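You operate a simulated robot arm through the tools that you are given. There is no shell and no other tool.

The job below is to be done with a simulated robot arm. You get a single attempt, and the scene is never put back.

## Task
Spin the fuller tube of each cap colour 20 s at 2000 rpm.
Fine: orange cap tube in hole 4, white cap tube in the hole across; one start; wait till it stands.

It is judged by the outcome, as a careful person would: the job done as asked, and still so three seconds after it is handed in. It fails if anything else is knocked over, pushed out of place, dropped, spilled or broken. A push-on lid holds only when it is set on centred and level and pressed home; a screw cap is set on level and turned clockwise until tight.

## Robot
A 7-joint arm with a two-finger parallel gripper, fixed in place. Base frame: the origin is on the floor under the middle of its stand, x ahead of it, y to its left, z up. Readings come in m, degrees, newtons and seconds.
It reaches about 1.247 m from its shoulder. Its first joint turns from -132.0 to 132.0 degrees. Payload 3.91 kg.
Tool frame: the origin (TCP) lies between the finger pads and is the grasp point; the fingertips stand 0.03 m ahead of it; z points along the fingers, y is the line along which they close. Largest opening 0.11 m; finger width 0.02, thickness 0.01; the body of the gripper, 0.048 by 0.112 m, starts 0.055 m behind the TCP.
Orientation is that of the tool frame in the base frame, as [roll, pitch, yaw] about the fixed x, y, z axes, in that order (R = Rz(yaw) Ry(pitch) Rx(roll)). With the fingers straight down and closing along the base's y, the tool's x points along the base's -x, its y along +y and its z along -z.

## Interface
- The arm moves only by the tool play_rows. Its argument "deltas" is a list of rows, each a list of 3 entries, a list of its own where there are three numbers: the shift along the base's x, y, z in mm, then the turn, a rotation vector about the base's x, y, z in degrees, then the finger opening in mm, from 0 to 110. In form: [[[x, y, z], [wx, wy, wz], gripper], ...]. A call has 1 to 20 rows; each row shifts and turns the commanded pose from where the row before left it. Each row takes 0.2 s and may step no farther than 0.05 m and 8.6 degrees from the row before; otherwise, or with a gripper value out of range, the whole call is refused. Where a pose cannot be reached the arm comes as near as it can. A force on the tool above 90 N (or 10 N above the force at the start of the call, whichever is more), or a blocked arm, ends the call early, and 0.2 s more pass. Each finger travels about 0.108 m/s and halts on what it meets, pressing with about 30 N; the grip force reading is that of the motor and also rises with nothing between the fingers. The clock runs only during rows and for 0.2 s after the last one: add rows that do not move to give the fingers time. It gives the time, the measured TCP pose, the force on the tool (base axes), the opening and the grip force at its end, in the units of the frame above (readings bear some noise), with the torque about the TCP (base axes, N m) and any sound that the robot's microphone picked up, and new pictures: "views" is both (left out), scene, wrist or none.
- Cameras (640 x 400 px; columns grow to the right, rows downward): "scene" is fixed at [0.3999, -0.6487, 1.6204]; the picture's right is [0.99, -0.13, 0.00], its down [-0.04, -0.31, -0.95] and it looks along [0.13, 0.94, -0.31] (base axes); focal length 352 px, centre (320, 200). "wrist" rides on the gripper at [0.072, 0.017, -0.103] in the tool frame; the picture's right is [-0.23, 0.97, 0.00], its down [-0.76, -0.18, -0.62] and it looks along [-0.61, -0.14, 0.78] (tool axes); focal length 222 px, centre (320, 200). There is no depth. A picture from a camera that has moved, and an enlarged one, comes with that camera's place and axes in the base frame and with its lens.
- inspect(camera, box): a new picture of the part [left, top, right, bottom] of that camera's present view, enlarged. No time passes.
- close_job(): hands the job in; it is judged then, once.

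Nothing tells you positions but the pictures and the camera data. Unless the task says otherwise, let go and move clear before handing in.

The tools are called by a JSON object that holds its "api" and its "payload". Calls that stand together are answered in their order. play_rows: Moves the arm, as the interface text tells. Its arguments: {"type":"object","properties":{"deltas":{"type":"array","items":{"type":"array"}},"views":{"type":"string","enum":["both","scene","wrist","none"]}},"required":["deltas"]} The other tools are called the same way: inspect (camera, box) takes an enlarged picture of a part of a camera's view; close_job () hands the job in.

At the start:

```text
time: 0.0
ee_pos: [0.3526, 0.4207, 1.5479]
tool_rot: [-180.0, 0.1, 179.9]
contact_force: [0.3, 0.1, 0.7]
ft_torque: [0.03, -0.01, -0.01]
finger_gap: 0.1099
grip_force: 0.2
```

scene: 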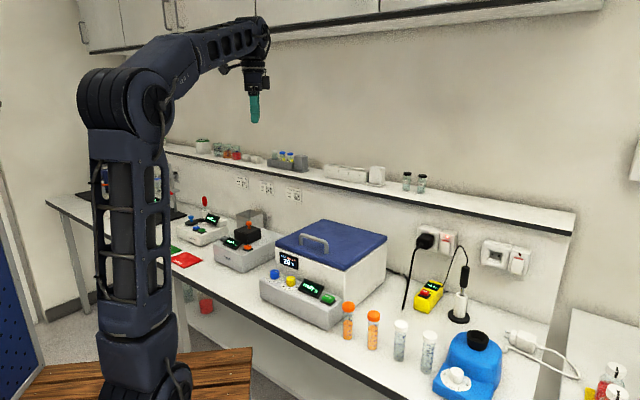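
wrist: 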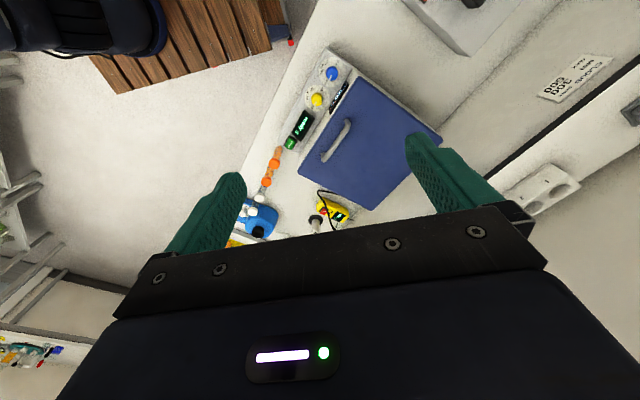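

I see a bench with a blue-lidded centrifuge that has a control panel in front, plus two orange-capped and two white-capped tubes to its right. I'll look closer before moving.

{"api": "inspect", "payload": {"camera": "scene", "box": [250, 210, 410, 340]}}

{"api": "inspect", "payload": {"camera": "scene", "box": [320, 280, 460, 380]}}

{"api": "inspect", "payload": {"camera": "wrist", "box": [230, 50, 450, 250]}}

{"api": "inspect", "payload": {"camera": "scene", "box": [150, 180, 310, 310]}}

```text
3.08 times, centred on (330, 275) of scene
camera zoom: at [0.3999, -0.6487, 1.6204], right [0.99, -0.13, 0.0], down [-0.04, -0.31, -0.95], along [0.13, 0.94, -0.31], focal length 1084 px, centre (289, -31)
```

zoom: 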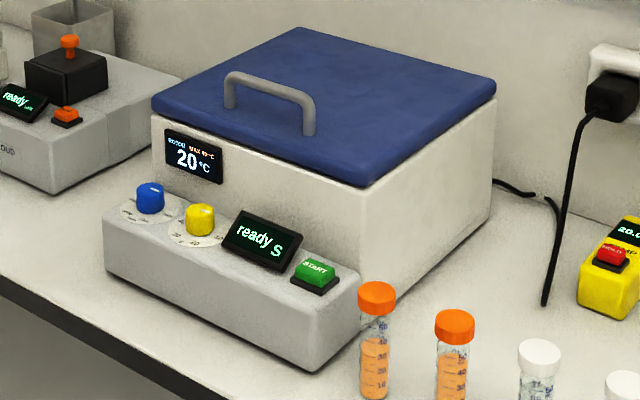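

```text
4.00 times, centred on (390, 330) of scene
camera zoom: at [0.3999, -0.6487, 1.6204], right [0.99, -0.13, 0.0], down [-0.04, -0.31, -0.95], along [0.13, 0.94, -0.31], focal length 1410 px, centre (40, -320)
```

zoom: 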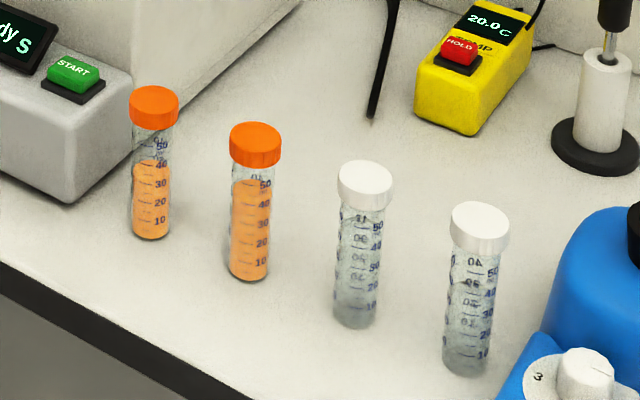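

```text
2.00 times, centred on (340, 150) of wrist
camera zoom: at [0.2811, 0.4362, 1.6517], right [0.23, 0.97, 0.0], down [0.76, -0.18, 0.62], along [0.61, -0.14, -0.78], focal length 444 px, centre (280, 300)
```

zoom: 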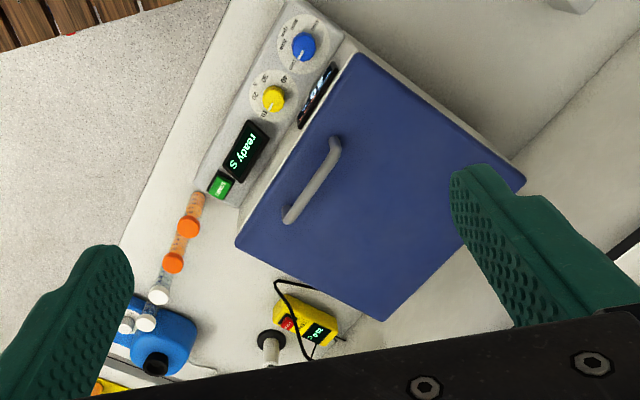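

```text
3.08 times, centred on (230, 245) of scene
camera zoom: at [0.3999, -0.6487, 1.6204], right [0.99, -0.13, 0.0], down [-0.04, -0.31, -0.95], along [0.13, 0.94, -0.31], focal length 1084 px, centre (597, 62)
```

zoom: 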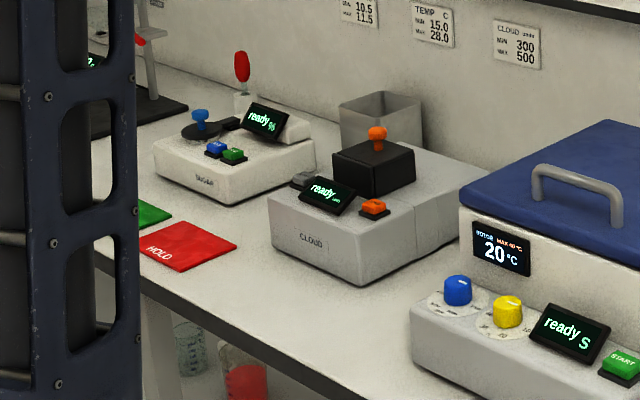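

I take START at about (0.55, 0.28, 0.995) and the blue knob at about (0.39, 0.445, 0.99), so the bench runs diagonally. I'll zoom in on the panel, the tubes' fill levels and the shelf.

{"api": "inspect", "payload": {"camera": "scene", "box": [264, 240, 344, 310]}}

{"api": "inspect", "payload": {"camera": "wrist", "box": [280, 50, 360, 150]}}

{"api": "inspect", "payload": {"camera": "scene", "box": [380, 310, 460, 380]}}

{"api": "inspect", "payload": {"camera": "scene", "box": [320, 290, 390, 360]}}

{"api": "inspect", "payload": {"camera": "scene", "box": [180, 130, 440, 210]}}

{"api": "inspect", "payload": {"camera": "scene", "box": [400, 220, 640, 400]}}

```text
5.71 times, centred on (304, 275) of scene
camera zoom: at [0.3999, -0.6487, 1.6204], right [0.99, -0.13, 0.0], down [-0.04, -0.31, -0.95], along [0.13, 0.94, -0.31], focal length 2014 px, centre (411, -229)
```

zoom: 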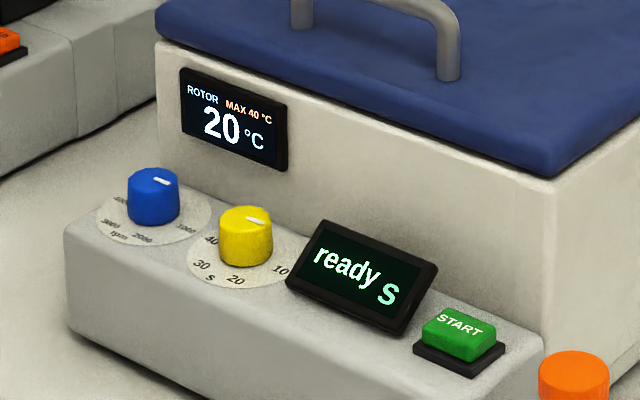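

```text
4.00 times, centred on (320, 100) of wrist
camera zoom: at [0.2811, 0.4362, 1.6517], right [0.23, 0.97, 0.0], down [0.76, -0.18, 0.62], along [0.61, -0.14, -0.78], focal length 888 px, centre (320, 600)
```

zoom: 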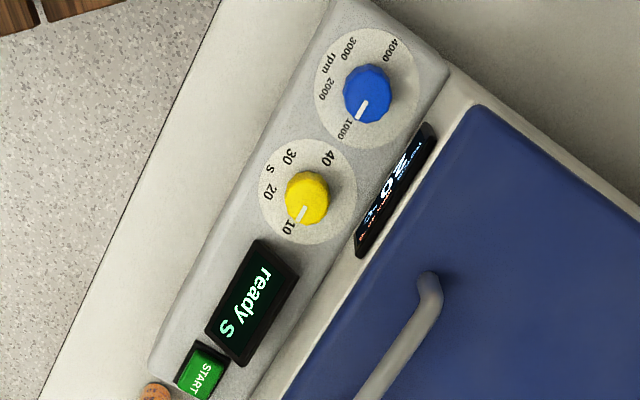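

```text
5.71 times, centred on (420, 345) of scene
camera zoom: at [0.3999, -0.6487, 1.6204], right [0.99, -0.13, 0.0], down [-0.04, -0.31, -0.95], along [0.13, 0.94, -0.31], focal length 2014 px, centre (-251, -629)
```

zoom: 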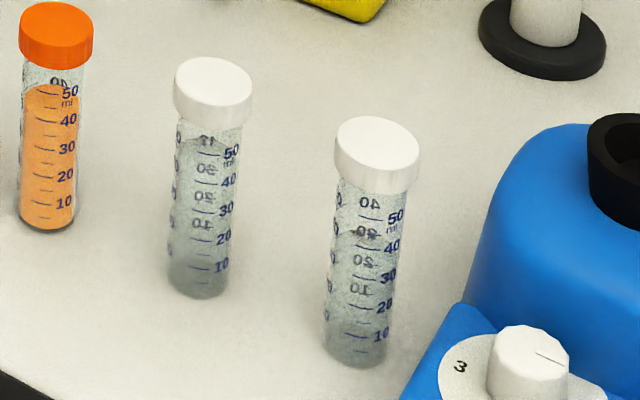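

```text
5.71 times, centred on (355, 325) of scene
camera zoom: at [0.3999, -0.6487, 1.6204], right [0.99, -0.13, 0.0], down [-0.04, -0.31, -0.95], along [0.13, 0.94, -0.31], focal length 2014 px, centre (120, -514)
```

zoom: 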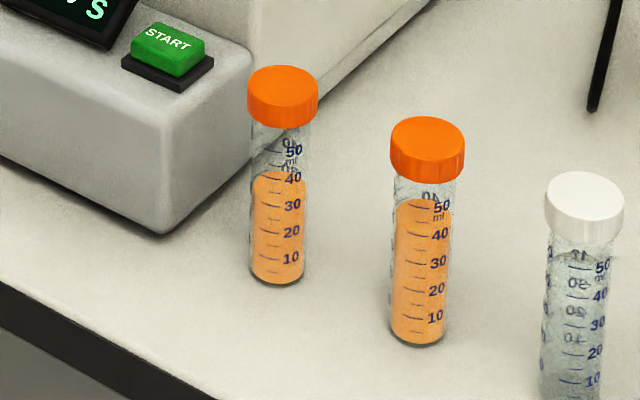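

```text
2.46 times, centred on (310, 170) of scene
camera zoom: at [0.3999, -0.6487, 1.6204], right [0.99, -0.13, 0.0], down [-0.04, -0.31, -0.95], along [0.13, 0.94, -0.31], focal length 868 px, centre (345, 274)
```

zoom: 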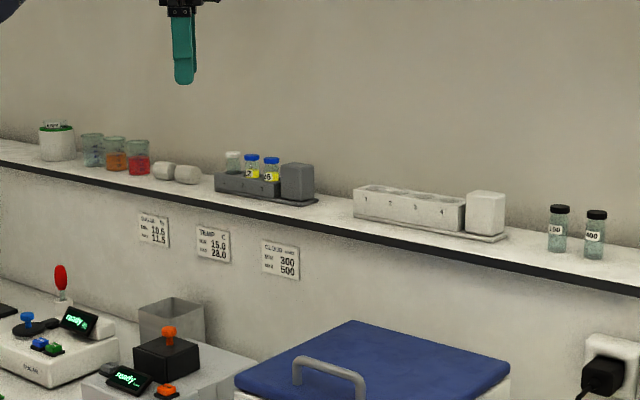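

```text
2.22 times, centred on (520, 310) of scene
camera zoom: at [0.3999, -0.6487, 1.6204], right [0.99, -0.13, 0.0], down [-0.04, -0.31, -0.95], along [0.13, 0.94, -0.31], focal length 783 px, centre (-124, -44)
```

zoom: 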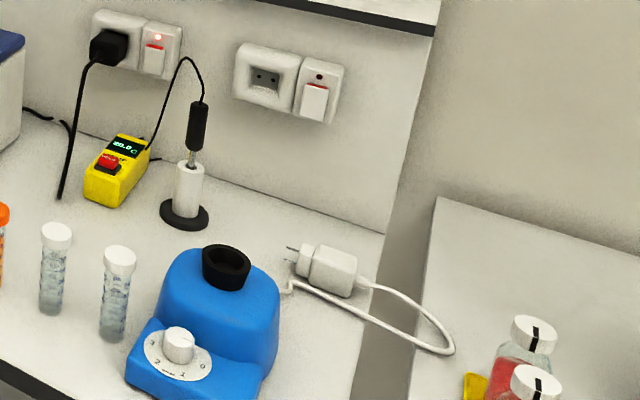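

The fuller orange tube looks like the right-hand one of the pair (about 50 ml against 40), and the fuller white probably the left one, but I want a closer look to be sure. I'll swing the arm to square up with the bench and view the tubes.

{"api": "play_rows", "payload": {"deltas": [[[18.8, -34, -20.8], [0, 0, 3.75], 110], [[18.8, -34, -20.8], [0, 0, 3.75], 110], [[18.8, -34, -20.8], [0, 0, 3.75], 110], [[18.8, -34, -20.8], [0, 0, 3.75], 110], [[18.8, -34, -20.8], [0, 0, 3.75], 110], [[18.8, -34, -20.8], [0, 0, 3.75], 110], [[18.8, -34, -20.8], [0, 0, 3.75], 110], [[18.8, -34, -20.8], [0, 0, 3.75], 110], [[18.8, -34, -20.8], [0, 0, 3.75], 110], [[18.8, -34, -20.8], [0, 0, 3.75], 110], [[18.8, -34, -20.8], [0, 0, 3.75], 110], [[18.8, -34, -20.8], [0, 0, 3.75], 110]], "views": "both"}}

```text
time: 2.6
ee_pos: [0.5774, 0.0116, 1.2989]
tool_rot: [-180.0, 0.0, -134.9]
contact_force: [0.0, -0.8, 0.2]
ft_torque: [-0.01, -0.02, 0.01]
finger_gap: 0.11
grip_force: 0.0
camera wrist: at [0.5149, -0.029, 1.4018], right [-0.53, 0.85, 0.0], down [0.66, 0.41, 0.62], along [0.53, 0.33, -0.78], focal length 222 px, centre (320, 200)
```

scene: 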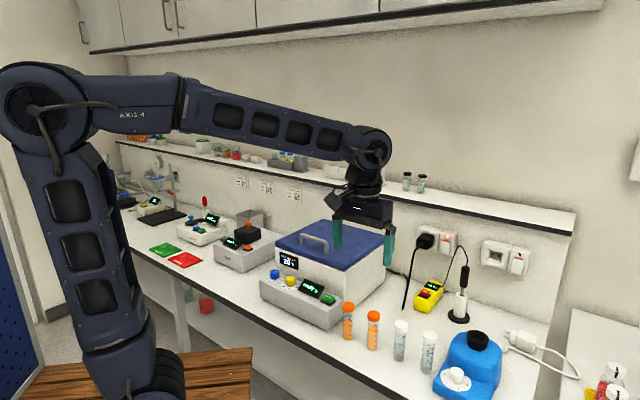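
wrist: 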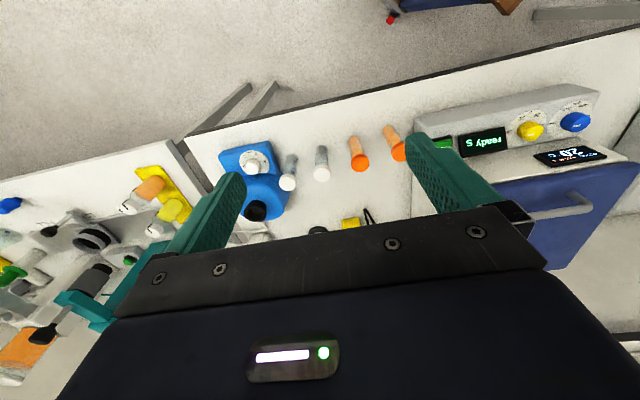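

The scene matches my estimate of tube positions. I'll descend in front of the tubes while tilting the hand, so the camera looks at them from the side.

{"api": "play_rows", "payload": {"deltas": [[[-4, -4, -38], [3.54, -3.54, 0], 110], [[-4, -4, -38], [3.54, -3.54, 0], 110], [[-4, -4, -38], [3.54, -3.54, 0], 110], [[-4, -4, -38], [3.54, -3.54, 0], 110], [[-4, -4, -38], [3.54, -3.54, 0], 110], [[-4, -4, -38], [3.54, -3.54, 0], 110], [[-4, -4, -38], [3.54, -3.54, 0], 110]], "views": "both"}}

```text
time: 4.2
ee_pos: [0.5708, -0.0175, 1.0438]
tool_rot: [180.0, 35.0, -135.1]
contact_force: [-0.7, -0.3, -0.2]
ft_torque: [0.03, 0.0, -0.04]
finger_gap: 0.1101
grip_force: 0.0
out of reach, approached as far as the arm can: row 7
camera wrist: at [0.4768, -0.0902, 1.0861], right [-0.56, 0.82, 0.13], down [0.31, 0.06, 0.95], along [0.77, 0.57, -0.29], focal length 222 px, centre (320, 200)
```

scene: 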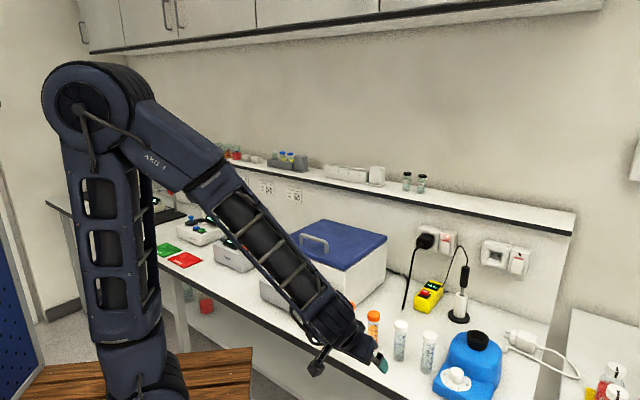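
wrist: 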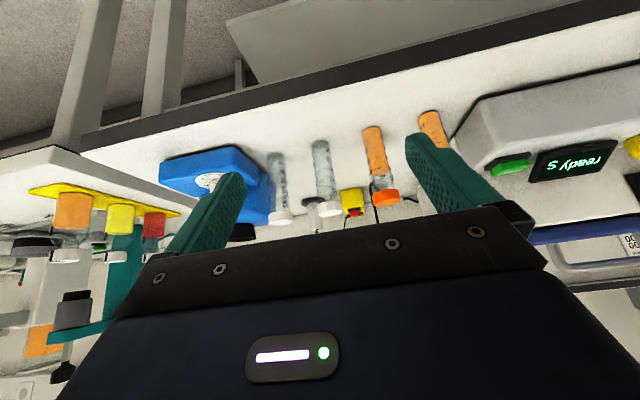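

{"api": "inspect", "payload": {"camera": "wrist", "box": [250, 120, 350, 230]}}

{"api": "inspect", "payload": {"camera": "wrist", "box": [340, 90, 460, 220]}}

```text
3.64 times, centred on (300, 175) of wrist
camera zoom: at [0.4768, -0.0902, 1.0861], right [-0.56, 0.82, 0.13], down [0.31, 0.06, 0.95], along [0.77, 0.57, -0.29], focal length 808 px, centre (393, 291)
```

zoom: 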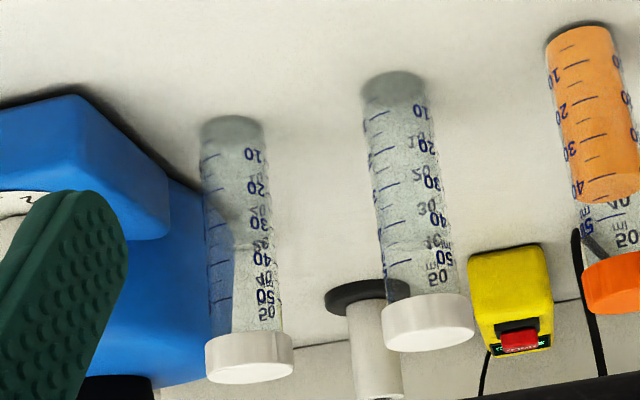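

```text
3.08 times, centred on (400, 155) of wrist
camera zoom: at [0.4768, -0.0902, 1.0861], right [-0.56, 0.82, 0.13], down [0.31, 0.06, 0.95], along [0.77, 0.57, -0.29], focal length 684 px, centre (74, 338)
```

zoom: 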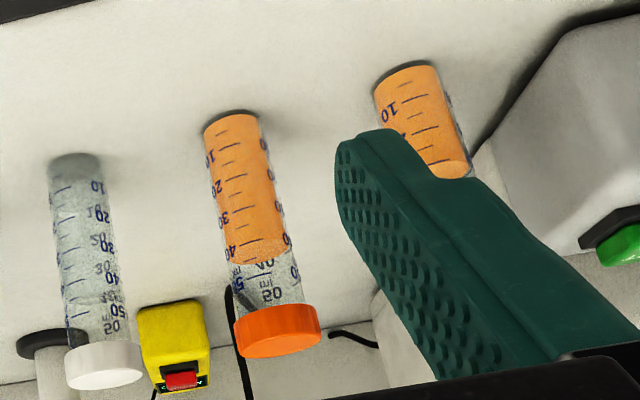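

{"api": "inspect", "payload": {"camera": "wrist", "box": [300, 130, 350, 200]}}

{"api": "inspect", "payload": {"camera": "wrist", "box": [255, 140, 305, 230]}}

{"api": "inspect", "payload": {"camera": "scene", "box": [385, 315, 445, 380]}}

```text
5.71 times, centred on (325, 165) of wrist
camera zoom: at [0.4768, -0.0902, 1.0861], right [-0.56, 0.82, 0.13], down [0.31, 0.06, 0.95], along [0.77, 0.57, -0.29], focal length 1269 px, centre (291, 400)
```

zoom: 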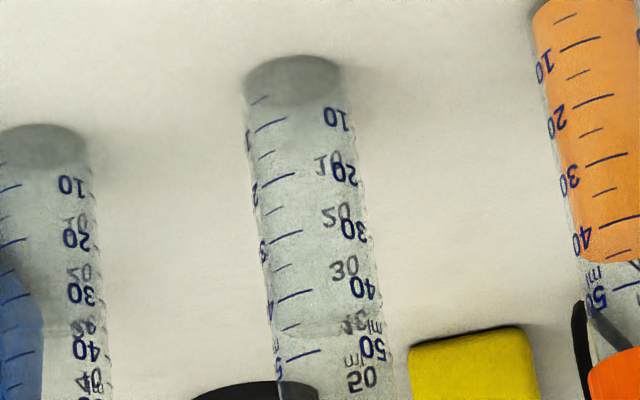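

```text
4.44 times, centred on (280, 185) of wrist
camera zoom: at [0.4768, -0.0902, 1.0861], right [-0.56, 0.82, 0.13], down [0.31, 0.06, 0.95], along [0.77, 0.57, -0.29], focal length 987 px, centre (498, 267)
```

zoom: 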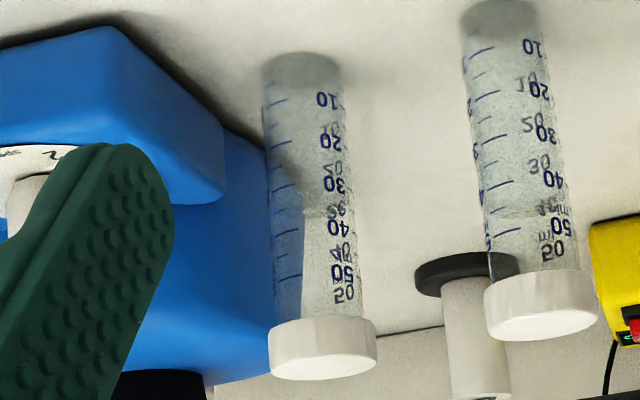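

```text
6.15 times, centred on (415, 348) of scene
camera zoom: at [0.3999, -0.6487, 1.6204], right [0.99, -0.13, 0.0], down [-0.04, -0.31, -0.95], along [0.13, 0.94, -0.31], focal length 2169 px, centre (-265, -708)
```

zoom: 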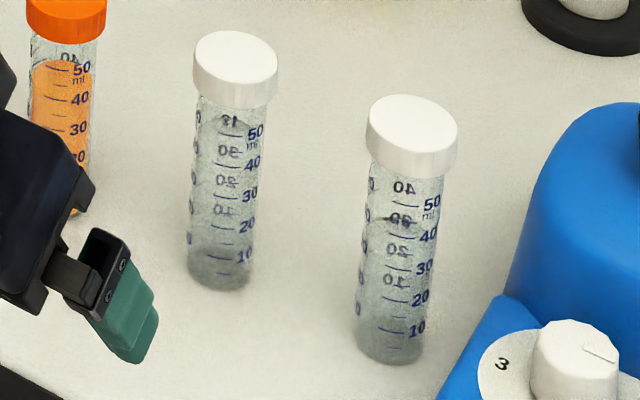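

O2 (the right-hand orange, near (0.657, 0.155)) holds more than O1. W1 (the left-hand white, near (0.72, 0.10)) is filled higher than W2. Next I'll raise the arm and look straight down at the panel to read the knob scales.

{"api": "play_rows", "payload": {"deltas": [[[0, 0, 35], [-3.54, 3.54, 0], 110], [[0, 0, 35], [-3.54, 3.54, 0], 110], [[0, 0, 35], [-3.54, 3.54, 0], 110], [[0, 0, 35], [-3.54, 3.54, 0], 110], [[0, 0, 35], [-3.54, 3.54, 0], 110], [[0, 0, 35], [-3.54, 3.54, 0], 110], [[0, 0, 35], [-3.54, 3.54, 0], 110], [[-5, 42, 0], [-2.5, 2.5, 0], 110], [[-5, 42, 0], [-2.5, 2.5, 0], 110], [[-5, 42, 0], [-2.5, 2.5, 0], 110], [[-5, 42, 0], [-2.5, 2.5, 0], 110], [[-5, 42, 0], [-2.5, 2.5, 0], 110], [[-5, 42, 0], [-2.5, 2.5, 0], 110], [[-5, 42, 0], [-2.5, 2.5, 0], 110], [[-5, 42, 0], [-2.5, 2.5, 0], 110], [[-5, 42, -5], [-2.5, 2.5, 0], 110], [[-5, 42, -10], [-2.5, 2.5, 0], 110], [[-5, 42, -15], [0, 0, 0], 110]], "views": "both"}}

```text
time: 8.0
ee_pos: [0.52, 0.4445, 1.257]
tool_rot: [-180.0, -35.4, -134.9]
contact_force: [-0.6, 0.2, 0.0]
ft_torque: [0.07, 0.0, 0.01]
finger_gap: 0.1101
grip_force: 0.0
camera wrist: at [0.5093, 0.4562, 1.3839], right [-0.56, 0.82, -0.13], down [0.82, 0.57, 0.07], along [0.13, -0.07, -0.99], focal length 222 px, centre (320, 200)
```

scene: 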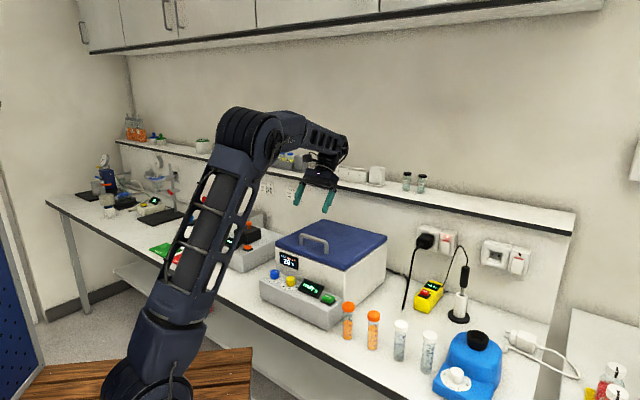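
wrist: 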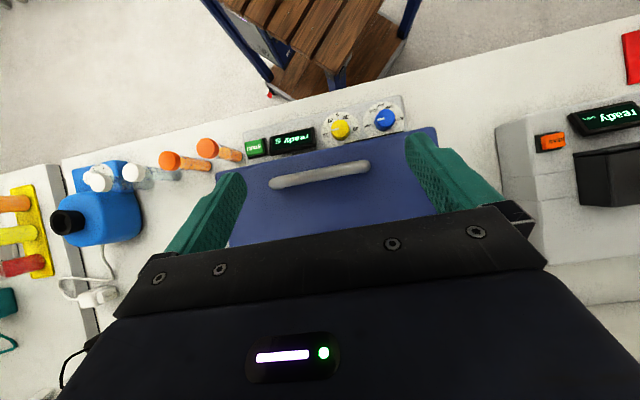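

{"api": "inspect", "payload": {"camera": "wrist", "box": [310, 85, 420, 155]}}

{"api": "inspect", "payload": {"camera": "wrist", "box": [230, 90, 450, 250]}}

```text
5.71 times, centred on (365, 120) of wrist
camera zoom: at [0.5093, 0.4562, 1.3839], right [-0.56, 0.82, -0.13], down [0.82, 0.57, 0.07], along [0.13, -0.07, -0.99], focal length 1269 px, centre (63, 657)
```

zoom: 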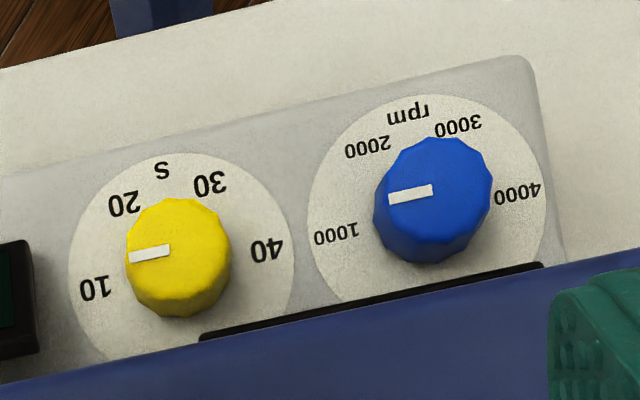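

```text
2.50 times, centred on (340, 170) of wrist
camera zoom: at [0.5093, 0.4562, 1.3839], right [-0.56, 0.82, -0.13], down [0.82, 0.57, 0.07], along [0.13, -0.07, -0.99], focal length 555 px, centre (270, 275)
```

zoom: 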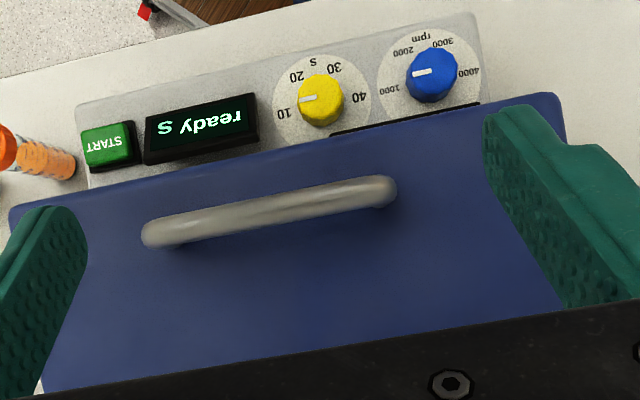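

Both knobs point at their lowest marks (1000 rpm and 10 s), and the labels sit about 60° apart, so each needs a 60° clockwise turn. The blue knob is at about (0.386, 0.4435), top z about 0.99, and the yellow at about (0.440, 0.388). I'll move above the blue knob with the hand tilted to clear the box.

{"api": "play_rows", "payload": {"deltas": [[[-17, -1, -4], [5.3, -5.3, 0], 110], [[-17, -1, -4], [5.3, -5.3, 0], 110], [[-17, -1, -4], [5.3, -5.3, 0], 90], [[-17, -1, -6], [5.3, -5.3, 0], 70], [[-17, -1, -6], [5.3, -5.3, 0], 60], [[-17, -1, -8], [5.3, -5.3, 0], 55], [[-17, -1, -12], [5.3, -5.3, 0], 55], [[-17, -1, -12], [5.4, -5.4, 0], 55], [[0, 0, 0], [0, 0, 7.5], 55], [[0, 0, 0], [0, 0, 7.5], 55], [[0, 0, 0], [0, 0, 7.5], 55], [[0, 0, 0], [0, 0, 7.5], 55]], "views": "both"}}

```text
time: 10.6
ee_pos: [0.3822, 0.4376, 1.2032]
tool_rot: [-180.0, 24.8, -104.8]
contact_force: [-0.7, 0.3, 0.0]
ft_torque: [0.0, -0.01, 0.03]
finger_gap: 0.0552
grip_force: 0.1
camera wrist: at [0.3384, 0.335, 1.2659], right [-0.89, 0.45, 0.1], down [0.28, 0.37, 0.89], along [0.36, 0.81, -0.46], focal length 222 px, centre (320, 200)
```

scene: 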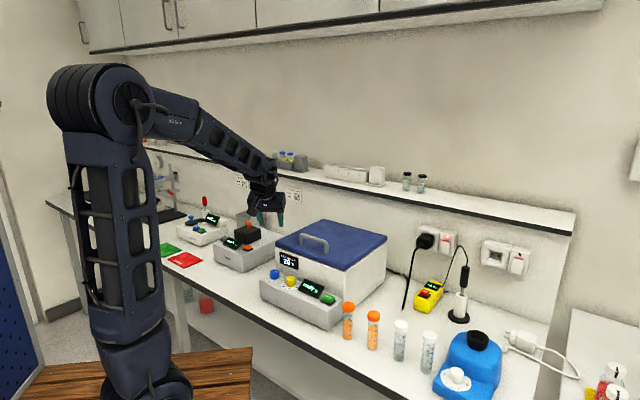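
wrist: 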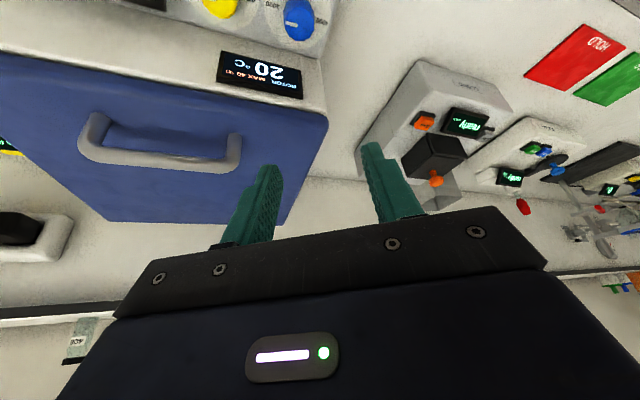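

{"api": "play_rows", "payload": {"deltas": [[[1, -1, -40], [0, 0, 0], 55], [[0, 0, -40], [0, 0, 0], 55], [[0, 0, -40], [0, 0, 0], 55], [[0, 0, -30], [0, 0, 0], 55]], "views": "both"}}

{"api": "inspect", "payload": {"camera": "wrist", "box": [200, 50, 440, 230]}}

{"api": "inspect", "payload": {"camera": "scene", "box": [220, 200, 340, 310]}}

```text
time: 11.6
ee_pos: [0.3837, 0.4356, 1.0528]
tool_rot: [-180.0, 24.8, -105.0]
contact_force: [0.2, 0.8, 0.6]
ft_torque: [0.02, 0.04, -0.02]
finger_gap: 0.0549
grip_force: 0.0
camera wrist: at [0.3399, 0.3338, 1.1157], right [-0.89, 0.45, 0.09], down [0.28, 0.37, 0.89], along [0.36, 0.81, -0.46], focal length 222 px, centre (320, 200)
```

scene: 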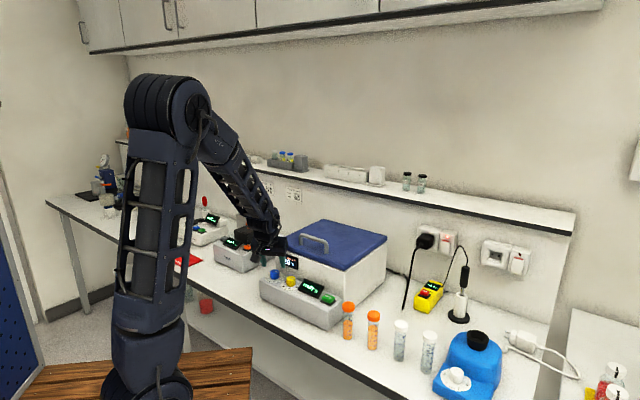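
wrist: 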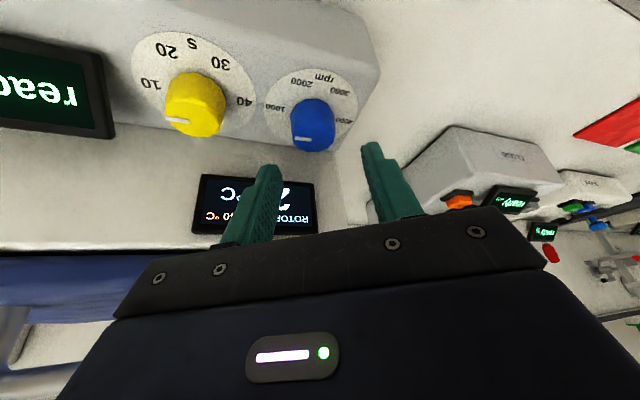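

```text
2.22 times, centred on (320, 140) of wrist
camera zoom: at [0.3399, 0.3338, 1.1157], right [-0.89, 0.45, 0.09], down [0.28, 0.37, 0.89], along [0.36, 0.81, -0.46], focal length 494 px, centre (320, 333)
```

zoom: 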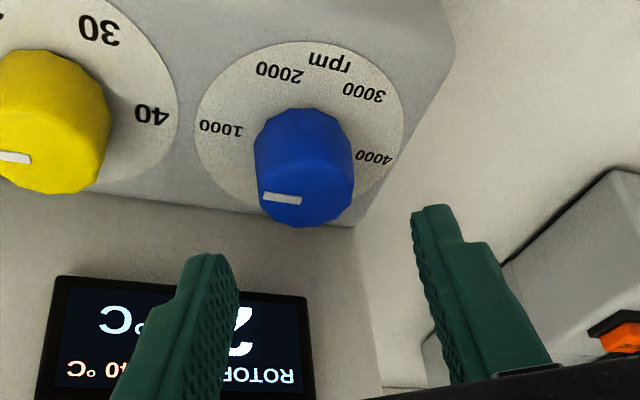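

```text
3.64 times, centred on (280, 255) of scene
camera zoom: at [0.3999, -0.6487, 1.6204], right [0.99, -0.13, 0.0], down [-0.04, -0.31, -0.95], along [0.13, 0.94, -0.31], focal length 1282 px, centre (466, 0)
```

zoom: 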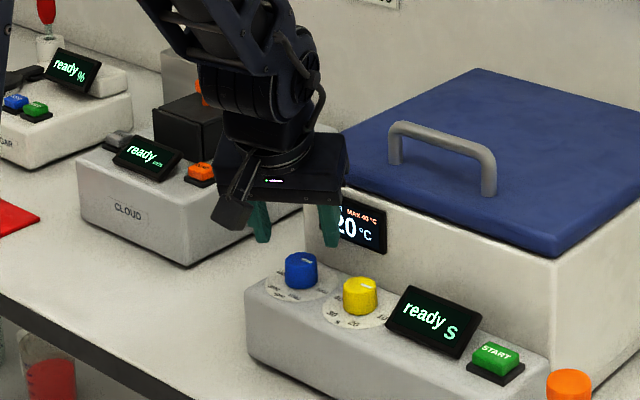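

Triangulating from two views puts the panel surface at about z 0.98 and the knob top at about 1.007, with the blue knob at (0.3895, 0.4435). I'll lower the fingers around the blue knob now.

{"api": "play_rows", "payload": {"deltas": [[[3, -2, -12], [0, 0, 0], 55], [[0, 0, -11], [0, 0, 0], 55], [[0, 0, -10], [0, 0, 0], 55]], "views": "both"}}

{"api": "inspect", "payload": {"camera": "wrist", "box": [220, 100, 440, 240]}}

{"api": "inspect", "payload": {"camera": "scene", "box": [230, 220, 320, 300]}}

```text
time: 12.4
ee_pos: [0.3862, 0.4334, 1.02]
tool_rot: [-180.0, 24.7, -105.0]
contact_force: [0.5, -0.3, -0.5]
ft_torque: [0.01, 0.01, -0.03]
finger_gap: 0.0549
grip_force: 0.1
camera wrist: at [0.3426, 0.3322, 1.083], right [-0.89, 0.45, 0.1], down [0.28, 0.37, 0.89], along [0.36, 0.81, -0.46], focal length 222 px, centre (320, 200)
```

scene: 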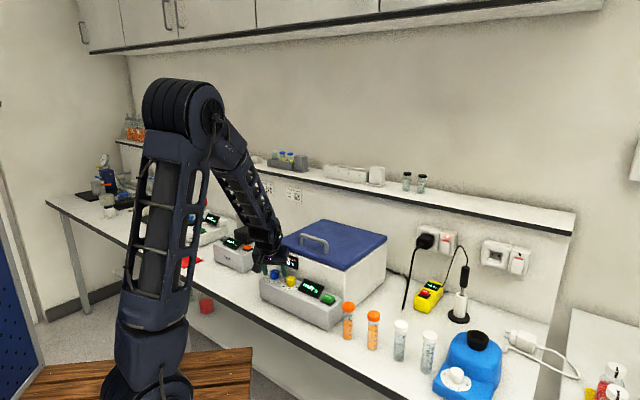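
wrist: 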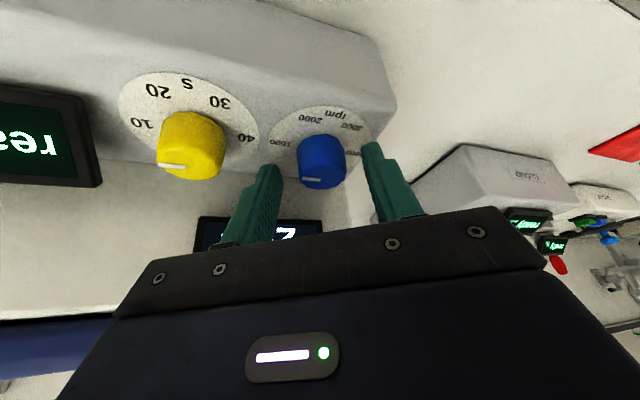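

```text
2.86 times, centred on (330, 170) of wrist
camera zoom: at [0.3426, 0.3322, 1.083], right [-0.89, 0.45, 0.1], down [0.28, 0.37, 0.89], along [0.36, 0.81, -0.46], focal length 635 px, centre (291, 286)
```

zoom: 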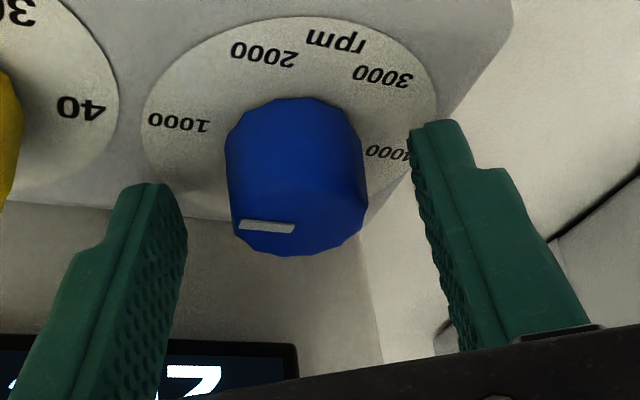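

```text
5.00 times, centred on (275, 260) of scene
camera zoom: at [0.3999, -0.6487, 1.6204], right [0.99, -0.13, 0.0], down [-0.04, -0.31, -0.95], along [0.13, 0.94, -0.31], focal length 1762 px, centre (545, -100)
```

zoom: 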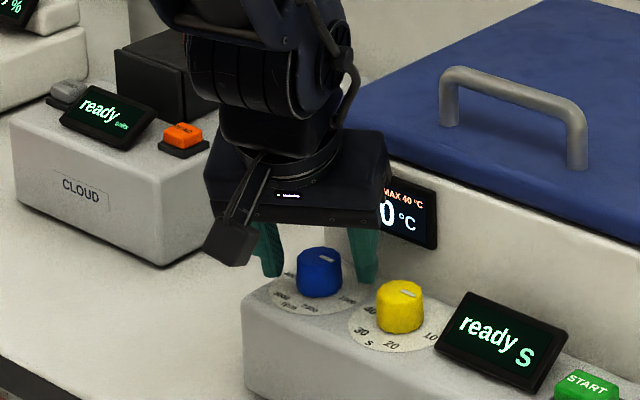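

The fingers straddle the blue knob. I'll close on it and turn 60° clockwise about its axis.

{"api": "play_rows", "payload": {"deltas": [[[0, 0, -2], [0, 0, 0], 55], [[0, 0, 0], [0, 0, 0], 25], [[0, 0, 0], [0, 0, 0], 20], [[0, 0, 0], [0, 0, 0], 20]], "views": "wrist"}}

```text
time: 13.4
ee_pos: [0.385, 0.4348, 1.0175]
tool_rot: [-179.9, 24.8, -104.9]
contact_force: [-21.5, 7.3, -2.1]
ft_torque: [0.54, 0.68, 0.2]
finger_gap: 0.0313
grip_force: 45.2
camera wrist: at [0.3414, 0.3324, 1.081], right [-0.89, 0.45, 0.1], down [0.28, 0.37, 0.88], along [0.36, 0.81, -0.46], focal length 222 px, centre (320, 200)
```

wrist: 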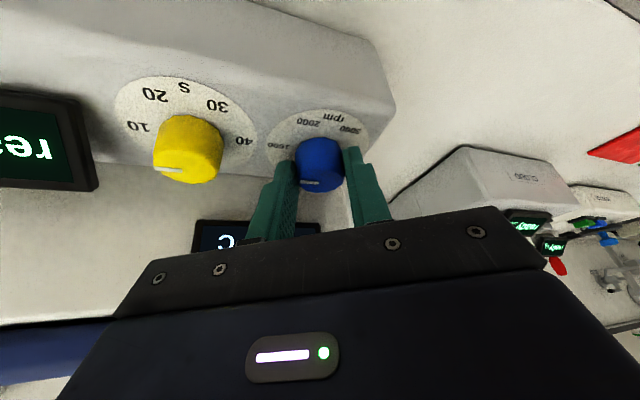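

{"api": "play_rows", "payload": {"deltas": [[[-1.6, 0.4, 0], [0, 0, 0], 20], [[0, 0, 0], [0, 0, 0], 20]], "views": "none"}}

```text
time: 14.0
ee_pos: [0.3847, 0.4353, 1.0182]
tool_rot: [180.0, 24.7, -104.9]
contact_force: [-8.4, 6.5, -3.4]
ft_torque: [-0.73, 0.57, 0.06]
finger_gap: 0.0314
grip_force: 44.6
```

{"api": "play_rows", "payload": {"deltas": [[[-0.8, 0.2, 0], [0, 0, 0], 20], [[-1.3, 0.45, 0], [0, 0, -7.5], 20], [[-1.24, 0.61, 0], [0, 0, -7.5], 20], [[-1.15, 0.77, 0], [0, 0, -7.5], 20], [[-1.05, 0.91, 0], [0, 0, -7.5], 20], [[0, 0, 0], [0, 0, 0], 20]], "views": "both"}}

{"api": "inspect", "payload": {"camera": "scene", "box": [230, 220, 320, 300]}}

```text
time: 15.4
ee_pos: [0.3804, 0.4378, 1.0187]
tool_rot: [-180.0, 24.8, -135.1]
contact_force: [24.3, 0.6, 2.1]
ft_torque: [0.17, -1.31, -0.15]
finger_gap: 0.0313
grip_force: 44.9
camera wrist: at [0.2921, 0.3711, 1.0812], right [-0.54, 0.84, 0.1], down [0.43, 0.18, 0.89], along [0.72, 0.52, -0.46], focal length 222 px, centre (320, 200)
```

scene: 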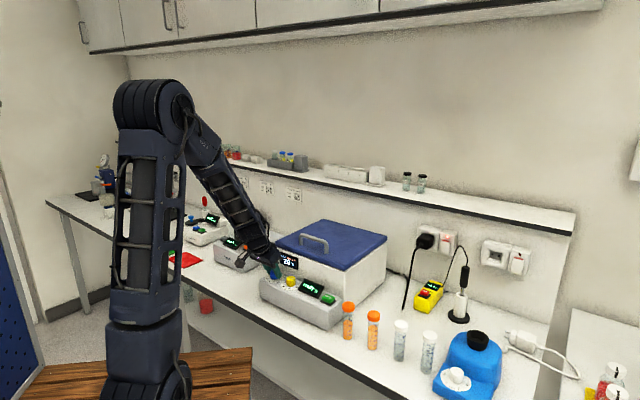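
wrist: 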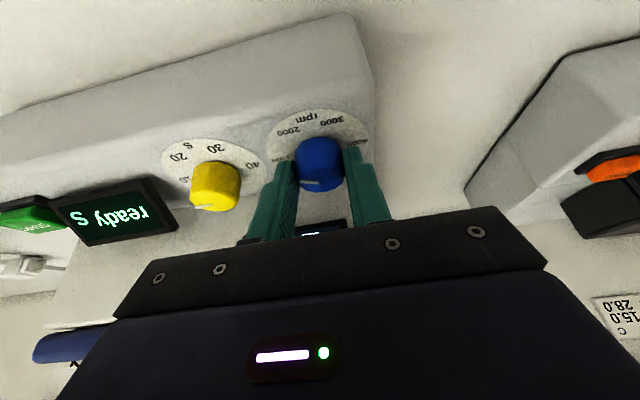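

```text
5.00 times, centred on (275, 260) of scene
camera zoom: at [0.3999, -0.6487, 1.6204], right [0.99, -0.13, 0.0], down [-0.04, -0.31, -0.95], along [0.13, 0.94, -0.31], focal length 1762 px, centre (545, -100)
```

zoom: 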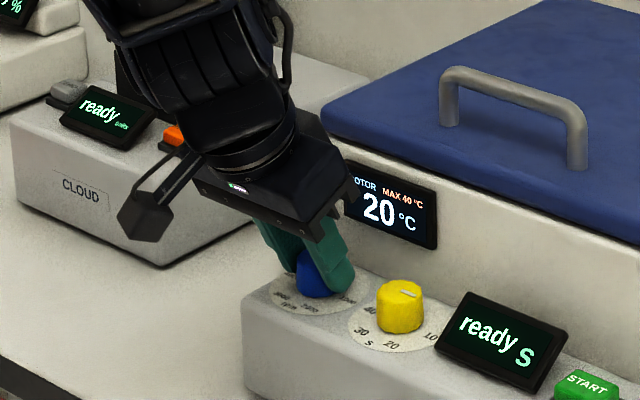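

{"api": "play_rows", "payload": {"deltas": [[[2.4, 0, 0], [0, 0, 0], 20], [[-0.8, 1.0, 0], [0, 0, -7.5], 20], [[-0.4, 1.1, 0], [0, 0, -7.5], 20], [[0, 0, 0], [0, 0, 0], 20]], "views": "wrist"}}

{"api": "inspect", "payload": {"camera": "wrist", "box": [220, 80, 440, 230]}}

```text
time: 16.4
ee_pos: [0.3797, 0.4393, 1.0184]
tool_rot: [180.0, 24.7, -150.0]
contact_force: [-13.4, -13.7, 14.0]
ft_torque: [-0.25, 0.24, -0.04]
finger_gap: 0.0311
grip_force: 44.5
camera wrist: at [0.277, 0.3982, 1.0812], right [-0.31, 0.95, 0.1], down [0.46, 0.06, 0.88], along [0.83, 0.32, -0.46], focal length 222 px, centre (320, 200)
```

wrist: 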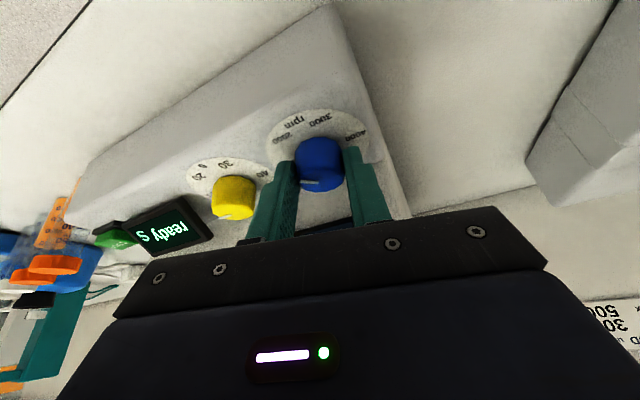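

```text
2.67 times, centred on (330, 155) of wrist
camera zoom: at [0.277, 0.3982, 1.0812], right [-0.31, 0.95, 0.1], down [0.46, 0.06, 0.88], along [0.83, 0.32, -0.46], focal length 592 px, centre (293, 320)
```

zoom: 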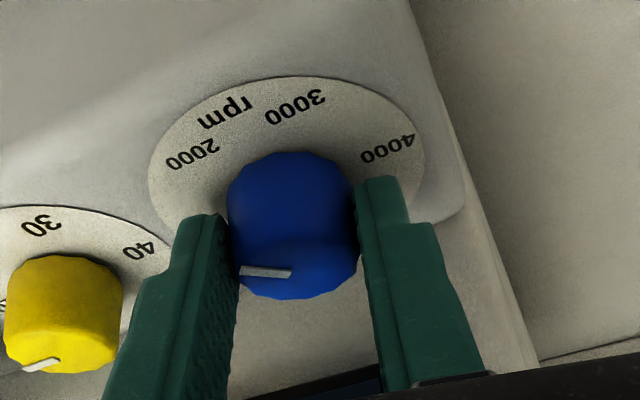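

{"api": "play_rows", "payload": {"deltas": [[[-1.2, -1.2, 1], [0, 0, 0], 20], [[-0.5, 1.1, 0], [0, 0, -7.5], 20], [[-0.4, 1.2, 0], [0, 0, -7.5], 20], [[0, 0, 0], [0, 0, 0], 20]], "views": "wrist"}}

{"api": "inspect", "payload": {"camera": "wrist", "box": [220, 80, 440, 230]}}

```text
time: 17.4
ee_pos: [0.3789, 0.4418, 1.0181]
tool_rot: [180.0, 24.7, -165.0]
contact_force: [-6.8, 13.9, -23.1]
ft_torque: [0.4, 0.04, 0.14]
finger_gap: 0.0314
grip_force: 44.5
camera wrist: at [0.2693, 0.4286, 1.0815], right [-0.05, 0.99, 0.09], down [0.46, -0.06, 0.88], along [0.89, 0.09, -0.46], focal length 222 px, centre (320, 200)
```

wrist: 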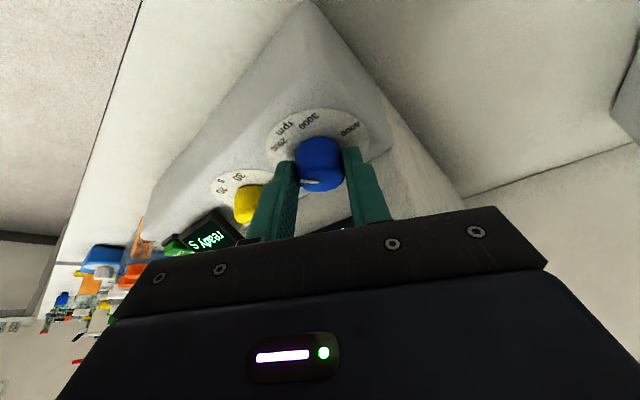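

```text
2.67 times, centred on (330, 155) of wrist
camera zoom: at [0.2693, 0.4286, 1.0815], right [-0.05, 0.99, 0.09], down [0.46, -0.06, 0.88], along [0.89, 0.09, -0.46], focal length 592 px, centre (293, 320)
```

zoom: 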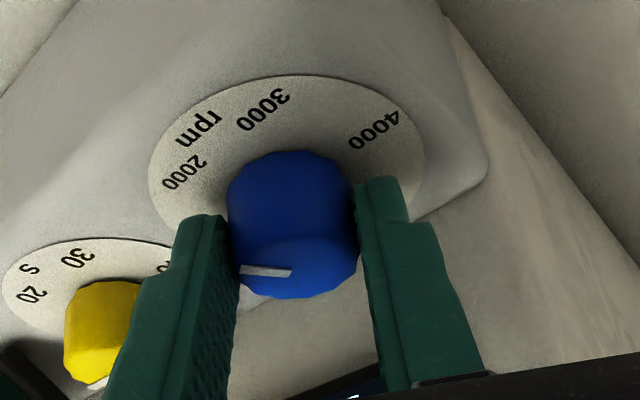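

The blue knob has followed the full 60°. I'll let go, rise, and go over to the yellow knob with the yaw reset.

{"api": "play_rows", "payload": {"deltas": [[[0, 0, 0], [0, 0, 0], 45], [[0, 0, 0], [0, 0, 0], 45], [[0, 0, 35], [0, 0, 0], 45], [[0, 0, 35], [0, 0, 0], 45], [[7.6, -7.7, 0], [0, 0, 7.5], 45], [[7.6, -7.7, 0], [0, 0, 7.5], 45], [[7.6, -7.7, 0], [0, 0, 7.5], 45], [[7.6, -7.7, 0], [0, 0, 7.5], 45], [[7.6, -7.7, 0], [0, 0, 7.5], 45], [[7.6, -7.7, 0], [0, 0, 7.5], 45], [[7.6, -7.7, 0], [0, 0, 7.5], 45], [[7.6, -7.7, 0], [0, 0, 7.5], 45]], "views": "both"}}

{"api": "inspect", "payload": {"camera": "wrist", "box": [200, 20, 440, 220]}}

{"api": "inspect", "payload": {"camera": "scene", "box": [230, 220, 350, 310]}}

```text
time: 20.0
ee_pos: [0.439, 0.3794, 1.0888]
tool_rot: [179.9, 24.8, -105.1]
contact_force: [-0.5, -0.2, 0.6]
ft_torque: [0.02, -0.01, -0.01]
finger_gap: 0.0448
grip_force: 0.0
camera wrist: at [0.396, 0.2767, 1.1519], right [-0.89, 0.45, 0.1], down [0.28, 0.37, 0.88], along [0.36, 0.81, -0.46], focal length 222 px, centre (320, 200)
```

scene: 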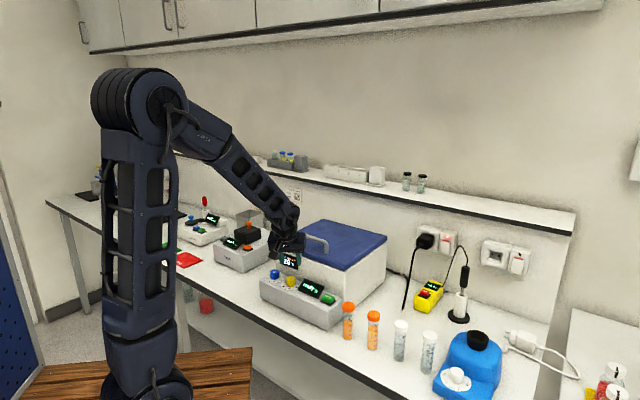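
wrist: 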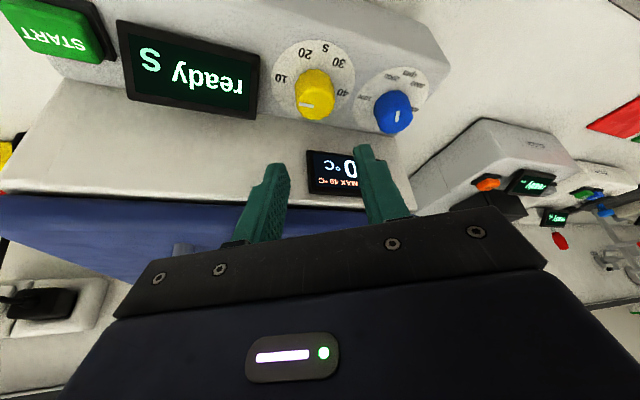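

```text
2.00 times, centred on (320, 120) of wrist
camera zoom: at [0.396, 0.2767, 1.1519], right [-0.89, 0.45, 0.1], down [0.28, 0.37, 0.88], along [0.36, 0.81, -0.46], focal length 444 px, centre (320, 360)
```

zoom: 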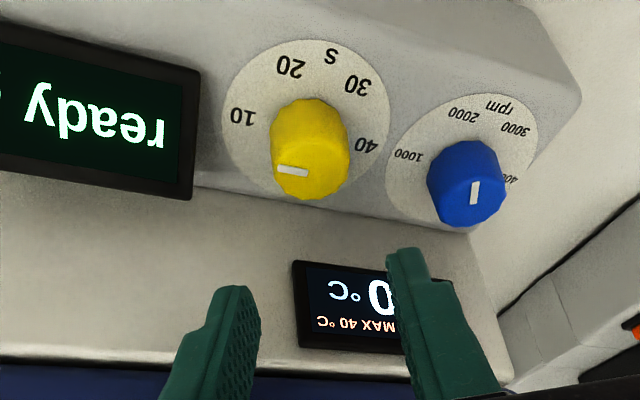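

```text
4.44 times, centred on (290, 265) of scene
camera zoom: at [0.3999, -0.6487, 1.6204], right [0.99, -0.13, 0.0], down [-0.04, -0.31, -0.95], along [0.13, 0.94, -0.31], focal length 1567 px, centre (453, -89)
```

zoom: 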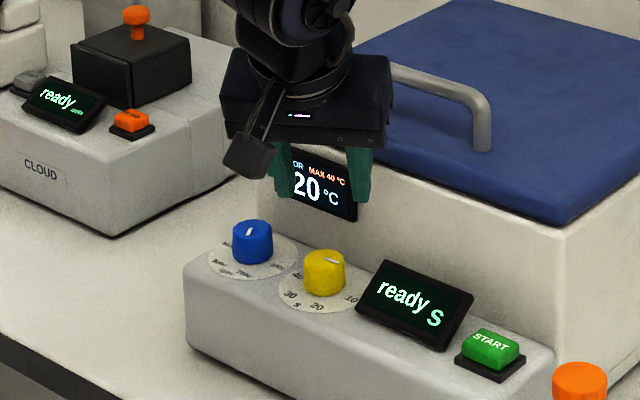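

The blue pointer now lines up with 2000. The yellow knob is at about (0.443, 0.3905), so I'll descend around it.

{"api": "play_rows", "payload": {"deltas": [[[0, 1.2, -30], [0, 0, 0], 45], [[0, 0, -28], [0, 0, 0], 45], [[0, 0, -12], [0, 0, 0], 45], [[0, 0, 0], [0, 0, 0], 45]], "views": "wrist"}}

{"api": "inspect", "payload": {"camera": "wrist", "box": [200, 70, 440, 230]}}

{"api": "inspect", "payload": {"camera": "scene", "box": [230, 220, 350, 310]}}

```text
time: 21.0
ee_pos: [0.4393, 0.3803, 1.0193]
tool_rot: [-180.0, 24.9, -105.0]
contact_force: [-0.1, 0.9, 0.4]
ft_torque: [0.04, -0.03, -0.01]
finger_gap: 0.0449
grip_force: 0.2
camera wrist: at [0.3957, 0.2781, 1.0822], right [-0.89, 0.45, 0.1], down [0.28, 0.37, 0.88], along [0.36, 0.81, -0.46], focal length 222 px, centre (320, 200)
```

wrist: 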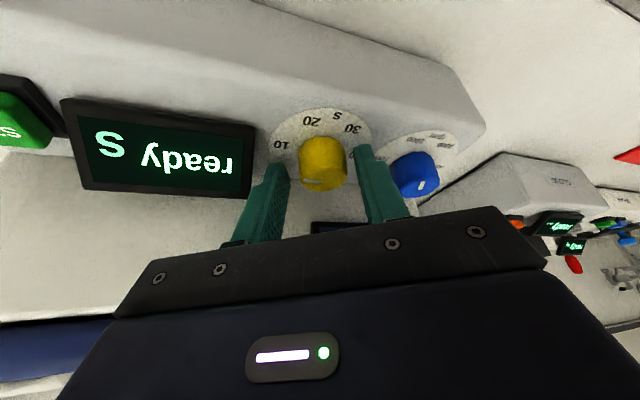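

```text
2.50 times, centred on (320, 150) of wrist
camera zoom: at [0.3957, 0.2781, 1.0822], right [-0.89, 0.45, 0.1], down [0.28, 0.37, 0.88], along [0.36, 0.81, -0.46], focal length 555 px, centre (320, 325)
```

zoom: 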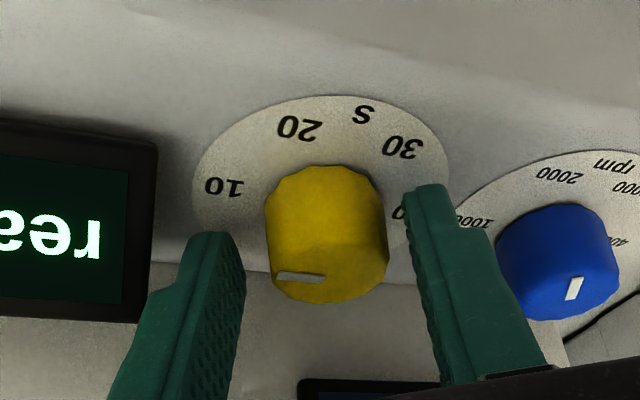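

```text
4.44 times, centred on (290, 265) of scene
camera zoom: at [0.3999, -0.6487, 1.6204], right [0.99, -0.13, 0.0], down [-0.04, -0.31, -0.95], along [0.13, 0.94, -0.31], focal length 1567 px, centre (453, -89)
```

zoom: 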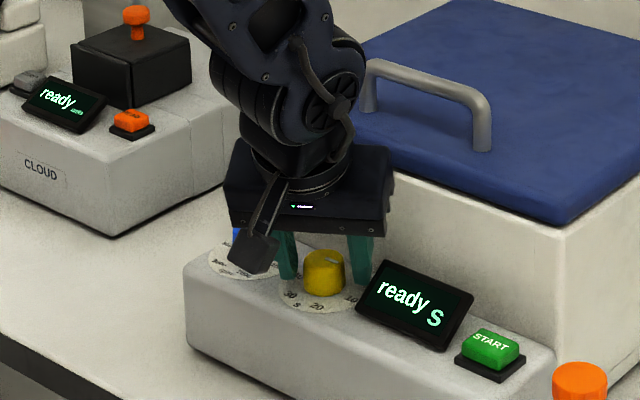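

{"api": "play_rows", "payload": {"deltas": [[[0, 0, 0], [0, 0, 0], 25], [[0, 0, 0], [0, 0, 0], 20], [[0, 0, 0], [0, 0, 0], 20]], "views": "none"}}

```text
time: 21.8
ee_pos: [0.4373, 0.3806, 1.0196]
tool_rot: [180.0, 24.7, -104.9]
contact_force: [-23.8, 8.7, -1.0]
ft_torque: [0.66, 0.72, 0.25]
finger_gap: 0.031
grip_force: 45.1
```

{"api": "play_rows", "payload": {"deltas": [[[-2.2, 0.6, 0], [0, 0, 0], 20], [[-0.6, 0.7, 0], [0, 0, -7.5], 20], [[-0.6, 0.7, 0], [0, 0, -7.5], 20], [[0, 0, 0], [0, 0, 0], 20]], "views": "none"}}

```text
time: 22.8
ee_pos: [0.4344, 0.381, 1.0199]
tool_rot: [180.0, 24.8, -120.1]
contact_force: [-20.7, -6.2, 14.1]
ft_torque: [0.11, 0.27, 0.15]
finger_gap: 0.0308
grip_force: 45.4
```

{"api": "play_rows", "payload": {"deltas": [[[-1.8, -0.5, 1], [0, 0, 0], 20], [[-0.8, 0.9, 0], [0, 0, -7.5], 20], [[-0.8, 0.9, 0], [0, 0, -7.5], 20], [[0, 0, 0], [0, 0, 0], 20]], "views": "none"}}

```text
time: 23.8
ee_pos: [0.4332, 0.3837, 1.0195]
tool_rot: [-179.9, 24.7, -135.1]
contact_force: [4.7, 5.9, -15.2]
ft_torque: [0.33, -0.29, 0.01]
finger_gap: 0.031
grip_force: 45.2
```

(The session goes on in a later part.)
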